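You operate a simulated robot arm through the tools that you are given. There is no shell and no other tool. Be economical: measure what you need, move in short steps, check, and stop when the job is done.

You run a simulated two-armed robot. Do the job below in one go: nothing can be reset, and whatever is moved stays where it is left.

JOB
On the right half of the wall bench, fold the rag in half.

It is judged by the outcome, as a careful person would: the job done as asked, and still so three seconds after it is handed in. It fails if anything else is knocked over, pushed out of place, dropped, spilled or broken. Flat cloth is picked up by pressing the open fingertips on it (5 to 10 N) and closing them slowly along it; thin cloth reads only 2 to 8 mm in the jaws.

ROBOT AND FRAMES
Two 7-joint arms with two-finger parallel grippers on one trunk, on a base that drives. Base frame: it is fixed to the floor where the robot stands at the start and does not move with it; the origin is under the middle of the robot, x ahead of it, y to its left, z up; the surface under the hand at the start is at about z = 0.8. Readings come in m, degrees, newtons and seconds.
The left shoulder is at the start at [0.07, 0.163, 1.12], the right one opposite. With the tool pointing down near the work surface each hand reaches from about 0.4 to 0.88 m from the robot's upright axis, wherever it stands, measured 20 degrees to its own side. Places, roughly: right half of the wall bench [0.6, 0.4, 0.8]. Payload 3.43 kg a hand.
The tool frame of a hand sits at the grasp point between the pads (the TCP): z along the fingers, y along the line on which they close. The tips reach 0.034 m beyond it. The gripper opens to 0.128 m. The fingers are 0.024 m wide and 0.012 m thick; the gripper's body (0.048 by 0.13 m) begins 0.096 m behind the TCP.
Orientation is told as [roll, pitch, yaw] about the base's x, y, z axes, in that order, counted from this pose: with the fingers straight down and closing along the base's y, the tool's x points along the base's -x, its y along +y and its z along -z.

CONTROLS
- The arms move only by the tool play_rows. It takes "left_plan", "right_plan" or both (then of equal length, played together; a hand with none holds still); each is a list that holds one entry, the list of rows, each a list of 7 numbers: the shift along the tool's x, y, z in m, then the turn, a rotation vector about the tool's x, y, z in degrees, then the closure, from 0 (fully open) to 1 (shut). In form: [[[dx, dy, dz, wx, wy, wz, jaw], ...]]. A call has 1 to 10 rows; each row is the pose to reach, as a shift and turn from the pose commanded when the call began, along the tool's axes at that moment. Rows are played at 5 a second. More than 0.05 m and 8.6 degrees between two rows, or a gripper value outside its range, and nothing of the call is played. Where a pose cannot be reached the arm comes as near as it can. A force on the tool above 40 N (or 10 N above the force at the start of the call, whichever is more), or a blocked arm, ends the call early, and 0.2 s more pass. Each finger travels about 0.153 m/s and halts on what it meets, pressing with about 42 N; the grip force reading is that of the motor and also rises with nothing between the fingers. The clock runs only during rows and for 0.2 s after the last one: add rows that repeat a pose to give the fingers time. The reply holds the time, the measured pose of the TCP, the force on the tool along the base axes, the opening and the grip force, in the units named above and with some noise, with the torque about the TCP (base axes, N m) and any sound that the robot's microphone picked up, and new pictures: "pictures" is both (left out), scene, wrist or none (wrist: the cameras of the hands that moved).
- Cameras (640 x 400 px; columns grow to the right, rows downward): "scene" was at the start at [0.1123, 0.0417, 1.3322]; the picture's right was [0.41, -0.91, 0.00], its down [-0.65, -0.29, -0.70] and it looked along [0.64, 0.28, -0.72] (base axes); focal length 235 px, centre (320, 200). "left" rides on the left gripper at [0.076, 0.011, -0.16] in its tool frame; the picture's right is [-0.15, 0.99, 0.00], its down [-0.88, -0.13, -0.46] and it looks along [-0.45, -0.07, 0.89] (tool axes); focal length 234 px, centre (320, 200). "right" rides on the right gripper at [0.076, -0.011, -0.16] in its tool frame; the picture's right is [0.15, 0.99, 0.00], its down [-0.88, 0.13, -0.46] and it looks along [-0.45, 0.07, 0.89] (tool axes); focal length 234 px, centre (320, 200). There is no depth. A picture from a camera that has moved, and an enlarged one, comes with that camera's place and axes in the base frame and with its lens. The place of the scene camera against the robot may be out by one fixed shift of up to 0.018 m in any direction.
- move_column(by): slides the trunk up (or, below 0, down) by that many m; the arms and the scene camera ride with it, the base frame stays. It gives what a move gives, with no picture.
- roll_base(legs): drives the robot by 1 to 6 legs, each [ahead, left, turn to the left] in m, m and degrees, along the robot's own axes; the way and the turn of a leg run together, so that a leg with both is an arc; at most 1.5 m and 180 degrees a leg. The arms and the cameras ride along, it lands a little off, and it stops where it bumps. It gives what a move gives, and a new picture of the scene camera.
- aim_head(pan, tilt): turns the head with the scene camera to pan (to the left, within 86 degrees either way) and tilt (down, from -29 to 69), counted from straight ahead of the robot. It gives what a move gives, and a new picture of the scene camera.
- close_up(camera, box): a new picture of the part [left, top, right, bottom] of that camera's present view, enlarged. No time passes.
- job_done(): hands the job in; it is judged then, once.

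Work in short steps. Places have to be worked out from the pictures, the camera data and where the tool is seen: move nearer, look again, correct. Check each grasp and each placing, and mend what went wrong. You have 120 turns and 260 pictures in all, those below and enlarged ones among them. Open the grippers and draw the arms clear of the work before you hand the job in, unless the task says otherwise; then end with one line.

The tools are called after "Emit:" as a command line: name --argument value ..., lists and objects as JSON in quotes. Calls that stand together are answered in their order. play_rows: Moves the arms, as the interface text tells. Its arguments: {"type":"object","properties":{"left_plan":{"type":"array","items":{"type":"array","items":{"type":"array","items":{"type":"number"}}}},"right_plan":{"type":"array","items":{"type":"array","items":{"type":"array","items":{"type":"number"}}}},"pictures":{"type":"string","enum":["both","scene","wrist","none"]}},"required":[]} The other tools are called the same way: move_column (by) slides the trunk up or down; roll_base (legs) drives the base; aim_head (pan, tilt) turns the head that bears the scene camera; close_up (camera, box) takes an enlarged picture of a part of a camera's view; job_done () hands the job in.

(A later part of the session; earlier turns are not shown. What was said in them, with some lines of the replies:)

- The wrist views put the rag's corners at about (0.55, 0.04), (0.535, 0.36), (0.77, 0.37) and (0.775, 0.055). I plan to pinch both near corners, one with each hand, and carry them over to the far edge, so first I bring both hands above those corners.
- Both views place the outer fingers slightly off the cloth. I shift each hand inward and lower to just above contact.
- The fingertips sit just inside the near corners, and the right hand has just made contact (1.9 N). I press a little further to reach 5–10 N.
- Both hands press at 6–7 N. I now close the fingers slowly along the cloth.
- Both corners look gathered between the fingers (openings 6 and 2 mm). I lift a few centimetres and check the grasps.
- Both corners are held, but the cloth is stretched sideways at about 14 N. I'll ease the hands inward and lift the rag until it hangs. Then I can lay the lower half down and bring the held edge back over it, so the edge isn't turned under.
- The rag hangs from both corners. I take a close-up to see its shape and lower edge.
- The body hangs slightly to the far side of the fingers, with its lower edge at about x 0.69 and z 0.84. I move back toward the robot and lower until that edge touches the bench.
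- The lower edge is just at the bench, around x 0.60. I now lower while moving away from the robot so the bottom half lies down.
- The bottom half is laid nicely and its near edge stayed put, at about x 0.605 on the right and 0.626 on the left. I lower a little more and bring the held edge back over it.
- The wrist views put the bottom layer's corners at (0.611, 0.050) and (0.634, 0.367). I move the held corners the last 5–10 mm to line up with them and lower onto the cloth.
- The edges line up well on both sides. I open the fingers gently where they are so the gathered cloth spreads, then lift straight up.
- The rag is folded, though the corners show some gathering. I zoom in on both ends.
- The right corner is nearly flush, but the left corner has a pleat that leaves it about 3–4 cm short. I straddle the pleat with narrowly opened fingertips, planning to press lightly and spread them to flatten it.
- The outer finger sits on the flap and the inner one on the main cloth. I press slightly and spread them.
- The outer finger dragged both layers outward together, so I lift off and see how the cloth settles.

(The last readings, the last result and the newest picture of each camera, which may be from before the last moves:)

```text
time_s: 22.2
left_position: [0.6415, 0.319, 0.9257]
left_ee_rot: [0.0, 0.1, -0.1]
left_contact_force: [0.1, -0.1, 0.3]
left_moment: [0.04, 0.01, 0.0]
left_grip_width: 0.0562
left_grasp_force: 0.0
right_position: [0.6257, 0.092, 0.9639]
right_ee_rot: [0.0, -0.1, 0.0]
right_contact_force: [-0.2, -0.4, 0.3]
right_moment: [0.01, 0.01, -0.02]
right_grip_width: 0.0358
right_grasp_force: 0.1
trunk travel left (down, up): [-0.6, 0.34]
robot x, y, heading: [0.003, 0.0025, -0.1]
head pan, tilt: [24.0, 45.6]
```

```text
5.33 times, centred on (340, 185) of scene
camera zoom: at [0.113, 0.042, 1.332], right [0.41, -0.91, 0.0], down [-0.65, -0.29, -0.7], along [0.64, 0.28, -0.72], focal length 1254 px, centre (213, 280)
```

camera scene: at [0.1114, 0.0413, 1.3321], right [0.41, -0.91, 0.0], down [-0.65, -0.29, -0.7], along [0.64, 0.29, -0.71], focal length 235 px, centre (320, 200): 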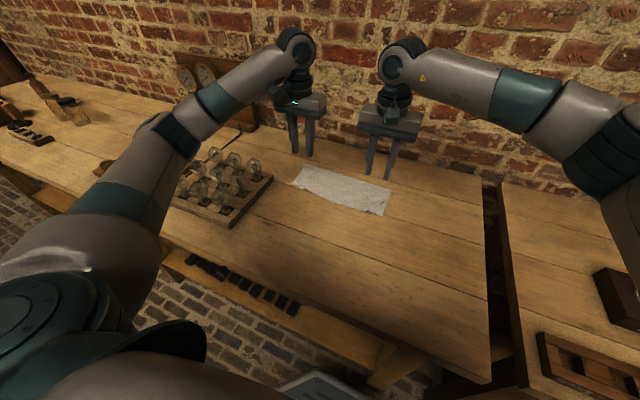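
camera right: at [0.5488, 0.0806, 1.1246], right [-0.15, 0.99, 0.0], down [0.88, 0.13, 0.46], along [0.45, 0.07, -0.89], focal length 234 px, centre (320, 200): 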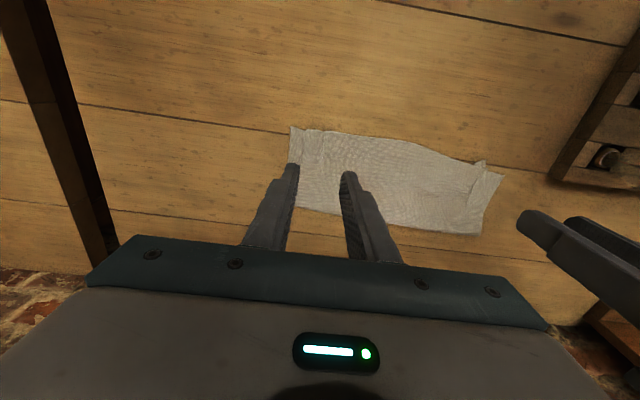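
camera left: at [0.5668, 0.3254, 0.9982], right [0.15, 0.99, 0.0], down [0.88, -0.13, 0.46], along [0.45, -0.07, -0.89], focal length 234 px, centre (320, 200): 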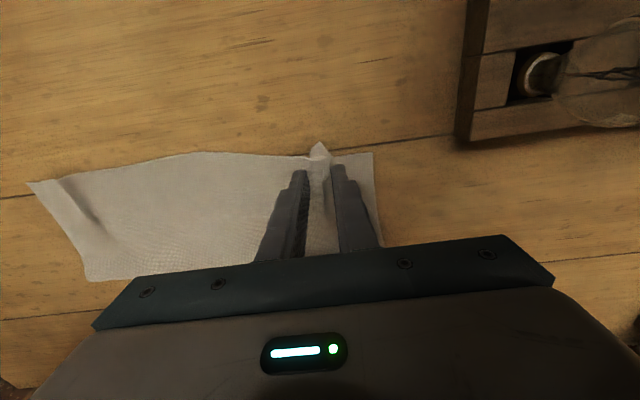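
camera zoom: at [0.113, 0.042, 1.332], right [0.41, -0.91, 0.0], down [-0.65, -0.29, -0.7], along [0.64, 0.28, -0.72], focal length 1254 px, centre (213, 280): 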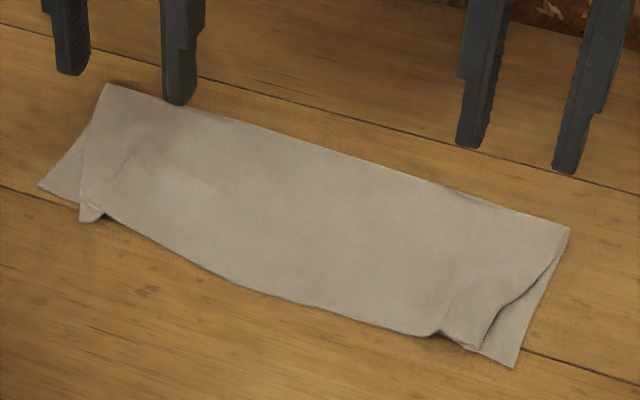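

The pleat is now flat but the flap's corner is still turned in; its tip lies past the lower layer's edge at about (0.612, 0.341). I'll press closed fingertips on that tip, where there is only bench beneath it, and drag it outward. First I turn the hand about 85° so its wide body stays clear of the lamps.

Emit:
play_rows --left_plan '[[[0, 0, -0.01, 0, 0, -8.5, 0.6], [0, 0, -0.02, 0, 0, -17, 0.7], [0, 0, -0.02, 0, 0, -25.5, 0.8], [0, 0, -0.02, 0, 0, -34, 0.9], [0, 0, -0.02, 0, 0, -42.5, 1], [0.005, 0.005, -0.02, 0, 0, -51, 1], [0.01, 0.01, -0.02, 0, 0, -59.5, 1], [0.016, 0.016, -0.02, 0, 0, -68, 1], [0.022, 0.022, -0.02, 0, 0, -76.5, 1], [0.0285, 0.026, -0.02, 0, 0, -85, 1]]]'

```text
time_s: 24.4
left_position: [0.613, 0.3436, 0.946]
left_ee_rot: [-0.1, -0.1, 85.2]
left_contact_force: [1.1, 0.0, -0.2]
left_moment: [-0.01, -0.01, -0.04]
left_grip_width: 0.0
left_grasp_force: 32.6
right_position: [0.626, 0.0915, 0.9643]
right_ee_rot: [-0.1, 0.0, 0.0]
right_contact_force: [0.7, 0.0, 0.2]
right_moment: [-0.03, 0.0, -0.02]
right_grip_width: 0.0359
right_grasp_force: 0.0
trunk travel left (down, up): [-0.6, 0.34]
robot x, y, heading: [0.0036, 0.0033, 0.2]
head pan, tilt: [24.0, 45.6]
camera scene: at [0.1121, 0.042, 1.3322], right [0.41, -0.91, 0.0], down [-0.65, -0.29, -0.7], along [0.64, 0.28, -0.72], focal length 235 px, centre (320, 200)
camera left: at [0.5973, 0.2702, 1.106], right [-0.97, 0.23, 0.0], down [0.2, 0.87, 0.46], along [0.1, 0.44, -0.89], focal length 234 px, centre (320, 200)
```

scene: 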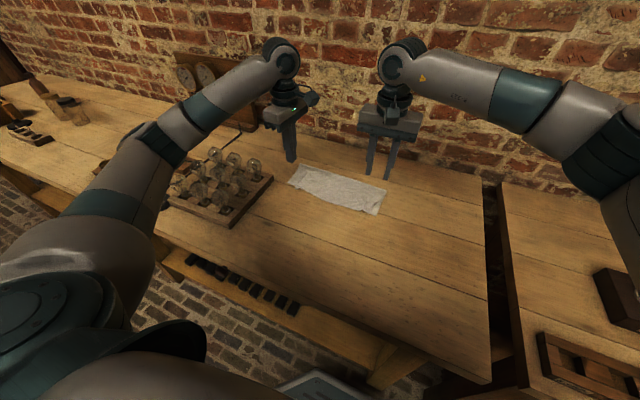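
left: 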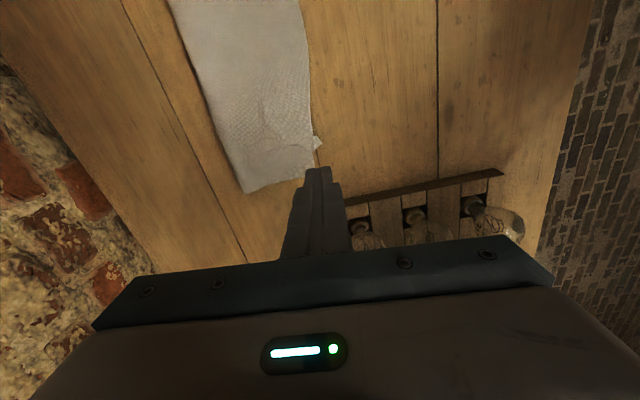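

Emit:
close_up --camera "left" --box '[230, 90, 390, 200]'

```text
3.64 times, centred on (310, 145) of left
camera zoom: at [0.5973, 0.2702, 1.106], right [-0.97, 0.23, 0.0], down [0.2, 0.87, 0.46], along [0.1, 0.44, -0.89], focal length 852 px, centre (356, 400)
```

zoom: 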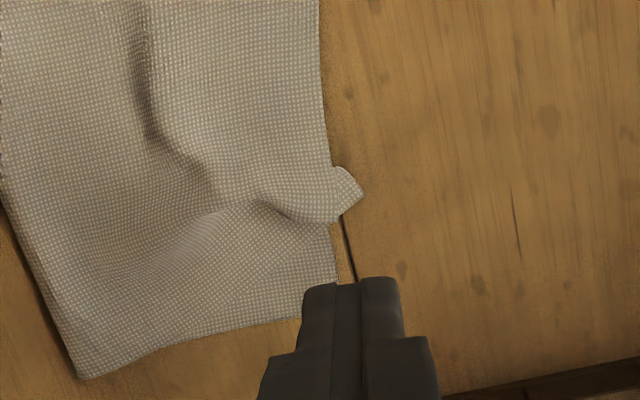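

The flap's tip is at about (0.610, 0.341) and about 1 cm of it lies on bare bench. I press the closed tips there, just clear of the lower layer.

Emit:
play_rows --left_plan '[[[0.004, 0.0057, 0.02, 0, 0, 0, 1], [0.004, 0.0057, 0.06, 0, 0, 0, 1], [0.004, 0.0057, 0.09, 0, 0, 0, 1], [0.004, 0.0057, 0.106, 0, 0, 0, 1], [0.004, 0.0057, 0.112, 0, 0, 0, 1], [0.004, 0.0057, 0.112, 0, 0, 0, 1]]]' --pictures "none"

Emit:
close_up --camera "left" --box '[230, 90, 390, 200]'

```text
time_s: 25.8
left_position: [0.6058, 0.3407, 0.836]
left_ee_rot: [-0.2, -0.1, 85.1]
left_contact_force: [1.7, 0.3, 11.5]
left_moment: [-0.03, -0.17, 0.0]
left_grip_width: 0.0001
left_grasp_force: 33.2
right_position: [0.6244, 0.0908, 0.9643]
right_ee_rot: [0.1, 0.0, 0.0]
right_contact_force: [0.4, -0.5, -0.6]
right_moment: [-0.01, -0.02, 0.02]
right_grip_width: 0.036
right_grasp_force: 0.2
trunk travel left (down, up): [-0.6, 0.34]
robot x, y, heading: [-0.0028, -0.0016, -0.3]
head pan, tilt: [24.0, 45.6]
```

```text
3.64 times, centred on (310, 145) of left
camera zoom: at [0.5892, 0.268, 0.9954], right [-0.97, 0.23, 0.0], down [0.2, 0.87, 0.46], along [0.11, 0.44, -0.89], focal length 852 px, centre (356, 400)
```

zoom: 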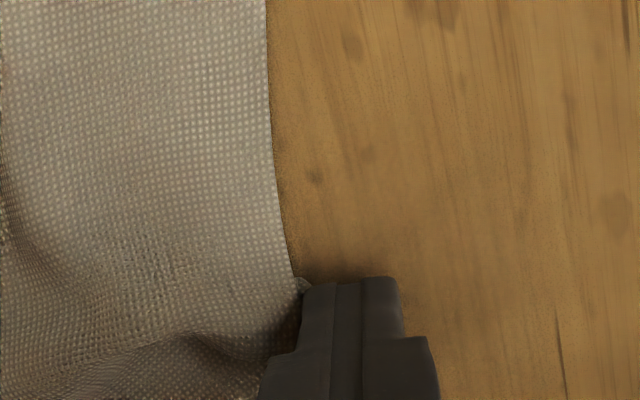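

The tip is pinned under the fingers at 11 N. I drag it outward slowly, about 4 cm in +y and slightly in +x.

Emit:
play_rows --left_plan '[[[-0.005, 0, -0.0005, 0, 0, 0, 1], [-0.011, -0.001, -0.0005, 0, 0, 0, 1], [-0.018, -0.002, -0.0005, 0, 0, 0, 1], [-0.025, -0.003, -0.0005, 0, 0, 0, 1], [-0.032, -0.004, -0.0005, 0, 0, 0, 1], [-0.038, -0.0045, -0.0005, 0, 0, 0, 1], [-0.038, -0.0045, -0.0005, 0, 0, 0, 1]]]' --pictures "none"

Emit:
close_up --camera "left" --box '[210, 50, 410, 200]'

```text
time_s: 27.4
left_position: [0.6135, 0.3768, 0.8356]
left_ee_rot: [0.0, -0.1, 85.0]
left_contact_force: [-0.3, -2.3, 9.2]
left_moment: [-0.16, -0.08, -0.02]
left_grip_width: 0.0
left_grasp_force: 32.8
right_position: [0.624, 0.0906, 0.9637]
right_ee_rot: [0.0, 0.1, -0.1]
right_contact_force: [0.0, 0.3, 0.3]
right_moment: [0.0, 0.0, 0.0]
right_grip_width: 0.0358
right_grasp_force: 0.0
trunk travel left (down, up): [-0.6, 0.34]
robot x, y, heading: [0.0041, -0.0012, 0.1]
head pan, tilt: [24.0, 45.6]
```

```text
2.67 times, centred on (310, 125) of left
camera zoom: at [0.5978, 0.3041, 0.9955], right [-0.97, 0.23, 0.0], down [0.21, 0.87, 0.46], along [0.11, 0.44, -0.89], focal length 624 px, centre (347, 400)
```

zoom: 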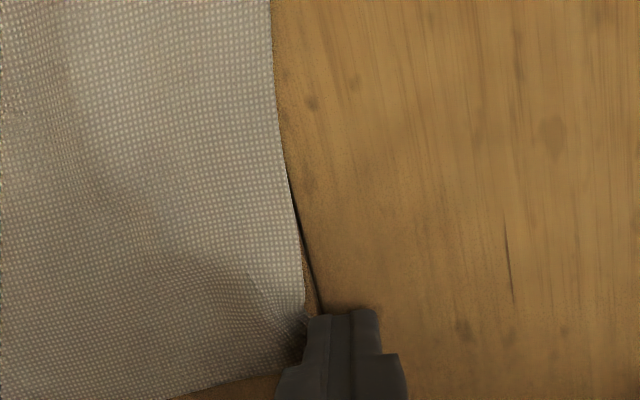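

It seems to have worked. I lift up and back away from the corner to inspect it.

Emit:
play_rows --left_plan '[[[0, 0, -0.02, 0, 0, 0, 1], [0, 0, -0.06, 0, 0, 0, 1], [0, 0, -0.1, 0, 0, 0, 1], [0, 0, -0.12, 0, 0, 0, 1], [0, 0.03, -0.12, 0, 0, 0, 1], [0, 0.06, -0.12, 0, 0, 0, 1]]]' --pictures "none"

Emit:
close_up --camera "left" --box '[150, 20, 350, 220]'

Emit:
close_up --camera "scene" --box '[280, 150, 400, 220]'

```text
time_s: 28.8
left_position: [0.5537, 0.3863, 0.954]
left_ee_rot: [0.1, 0.0, 84.9]
left_contact_force: [0.3, 0.2, -0.3]
left_moment: [-0.02, -0.02, -0.03]
left_grip_width: 0.0002
left_grasp_force: 32.8
right_position: [0.6246, 0.0903, 0.9627]
right_ee_rot: [0.1, 0.0, 0.1]
right_contact_force: [-0.4, 0.7, 0.0]
right_moment: [-0.02, -0.01, 0.02]
right_grip_width: 0.0357
right_grasp_force: 0.1
trunk travel left (down, up): [-0.6, 0.34]
robot x, y, heading: [-0.0034, 0.0001, -0.1]
head pan, tilt: [24.0, 45.6]
```

```text
2.00 times, centred on (250, 120) of left
camera zoom: at [0.5379, 0.3124, 1.1145], right [-0.97, 0.23, 0.0], down [0.21, 0.87, 0.46], along [0.11, 0.44, -0.89], focal length 468 px, centre (460, 360)
```

zoom: 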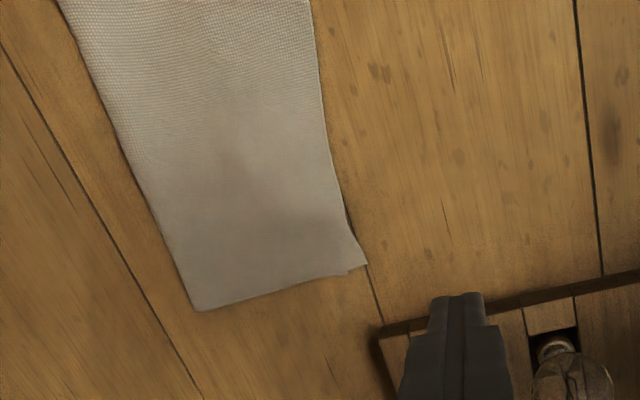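

```text
5.33 times, centred on (340, 185) of scene
camera zoom: at [0.1116, 0.042, 1.3322], right [0.41, -0.91, 0.0], down [-0.65, -0.29, -0.7], along [0.64, 0.28, -0.71], focal length 1254 px, centre (213, 280)
```

zoom: 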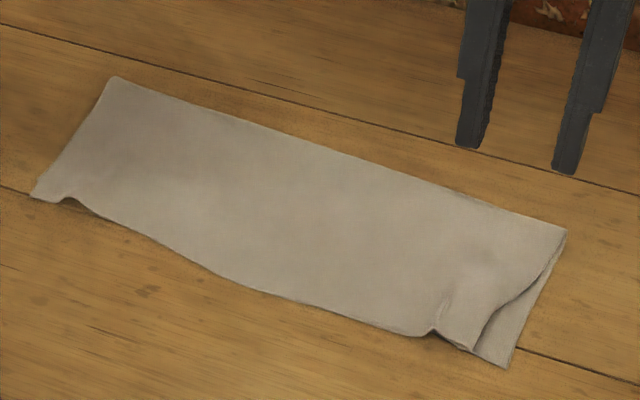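

The left corner is now flush, and the right end has only a slight offset and a small crease, so the rag is folded in half. I raise both hands clear and open them.

Emit:
play_rows --left_plan '[[[0, 0, -0.03, 0, 0, 0, 1], [0, 0, -0.07, 0, 0, 0, 1], [0, 0, -0.11, 0, 0, 0, 0.8], [0, 0, -0.13, 0, 0, 0, 0.4], [0, 0, -0.13, 0, 0, 0, 0], [0, 0, -0.13, 0, 0, 0, 0], [0, 0, -0.13, 0, 0, 0, 0]]]' --right_plan '[[[0, 0, -0.03, 0, 0, 0, 0.72], [0, -0.03, -0.06, 0, 0, 0, 0.72], [0, -0.07, -0.08, 0, 0, 0, 0.5], [0, -0.11, -0.1, 0, 0, 0, 0.2], [0, -0.15, -0.1, 0, 0, 0, 0], [0, -0.19, -0.1, 0, 0, 0, 0], [0, -0.2, -0.1, 0, 0, 0, 0]]]' --pictures "scene"

Emit:
close_up --camera "scene" --box '[280, 150, 400, 220]'

```text
time_s: 30.4
left_position: [0.5549, 0.3838, 1.086]
left_ee_rot: [0.0, 0.0, 85.1]
left_contact_force: [-0.1, -0.2, 0.0]
left_moment: [-0.01, 0.02, 0.02]
left_grip_width: 0.1281
left_grasp_force: 0.0
right_position: [0.6266, -0.1087, 1.062]
right_ee_rot: [0.0, 0.0, 0.1]
right_contact_force: [-0.4, 0.8, 0.0]
right_moment: [-0.01, -0.01, 0.0]
right_grip_width: 0.1279
right_grasp_force: 0.0
trunk travel left (down, up): [-0.6, 0.34]
robot x, y, heading: [0.0037, -0.0005, 0.1]
head pan, tilt: [24.0, 45.6]
camera scene: at [0.1124, 0.0421, 1.3322], right [0.41, -0.91, 0.0], down [-0.65, -0.29, -0.7], along [0.64, 0.28, -0.72], focal length 235 px, centre (320, 200)
```

scene: 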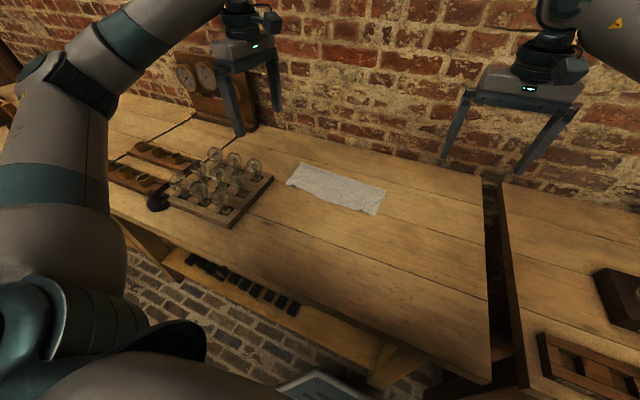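

```text
5.33 times, centred on (340, 185) of scene
camera zoom: at [0.1124, 0.0421, 1.3322], right [0.41, -0.91, 0.0], down [-0.65, -0.29, -0.7], along [0.64, 0.28, -0.72], focal length 1254 px, centre (213, 280)
```

zoom: 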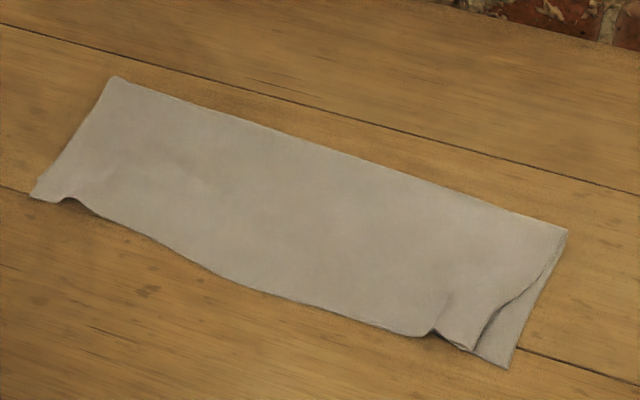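

The rag lies folded in half, both hands are open and clear, and nothing else has moved. I hand the job in.

Emit:
job_done

```text
The job is handed in.
```

The rag is folded in half on the right half of the wall bench; its right corner is about 2 cm short with a small crease, and nothing else was disturbed.
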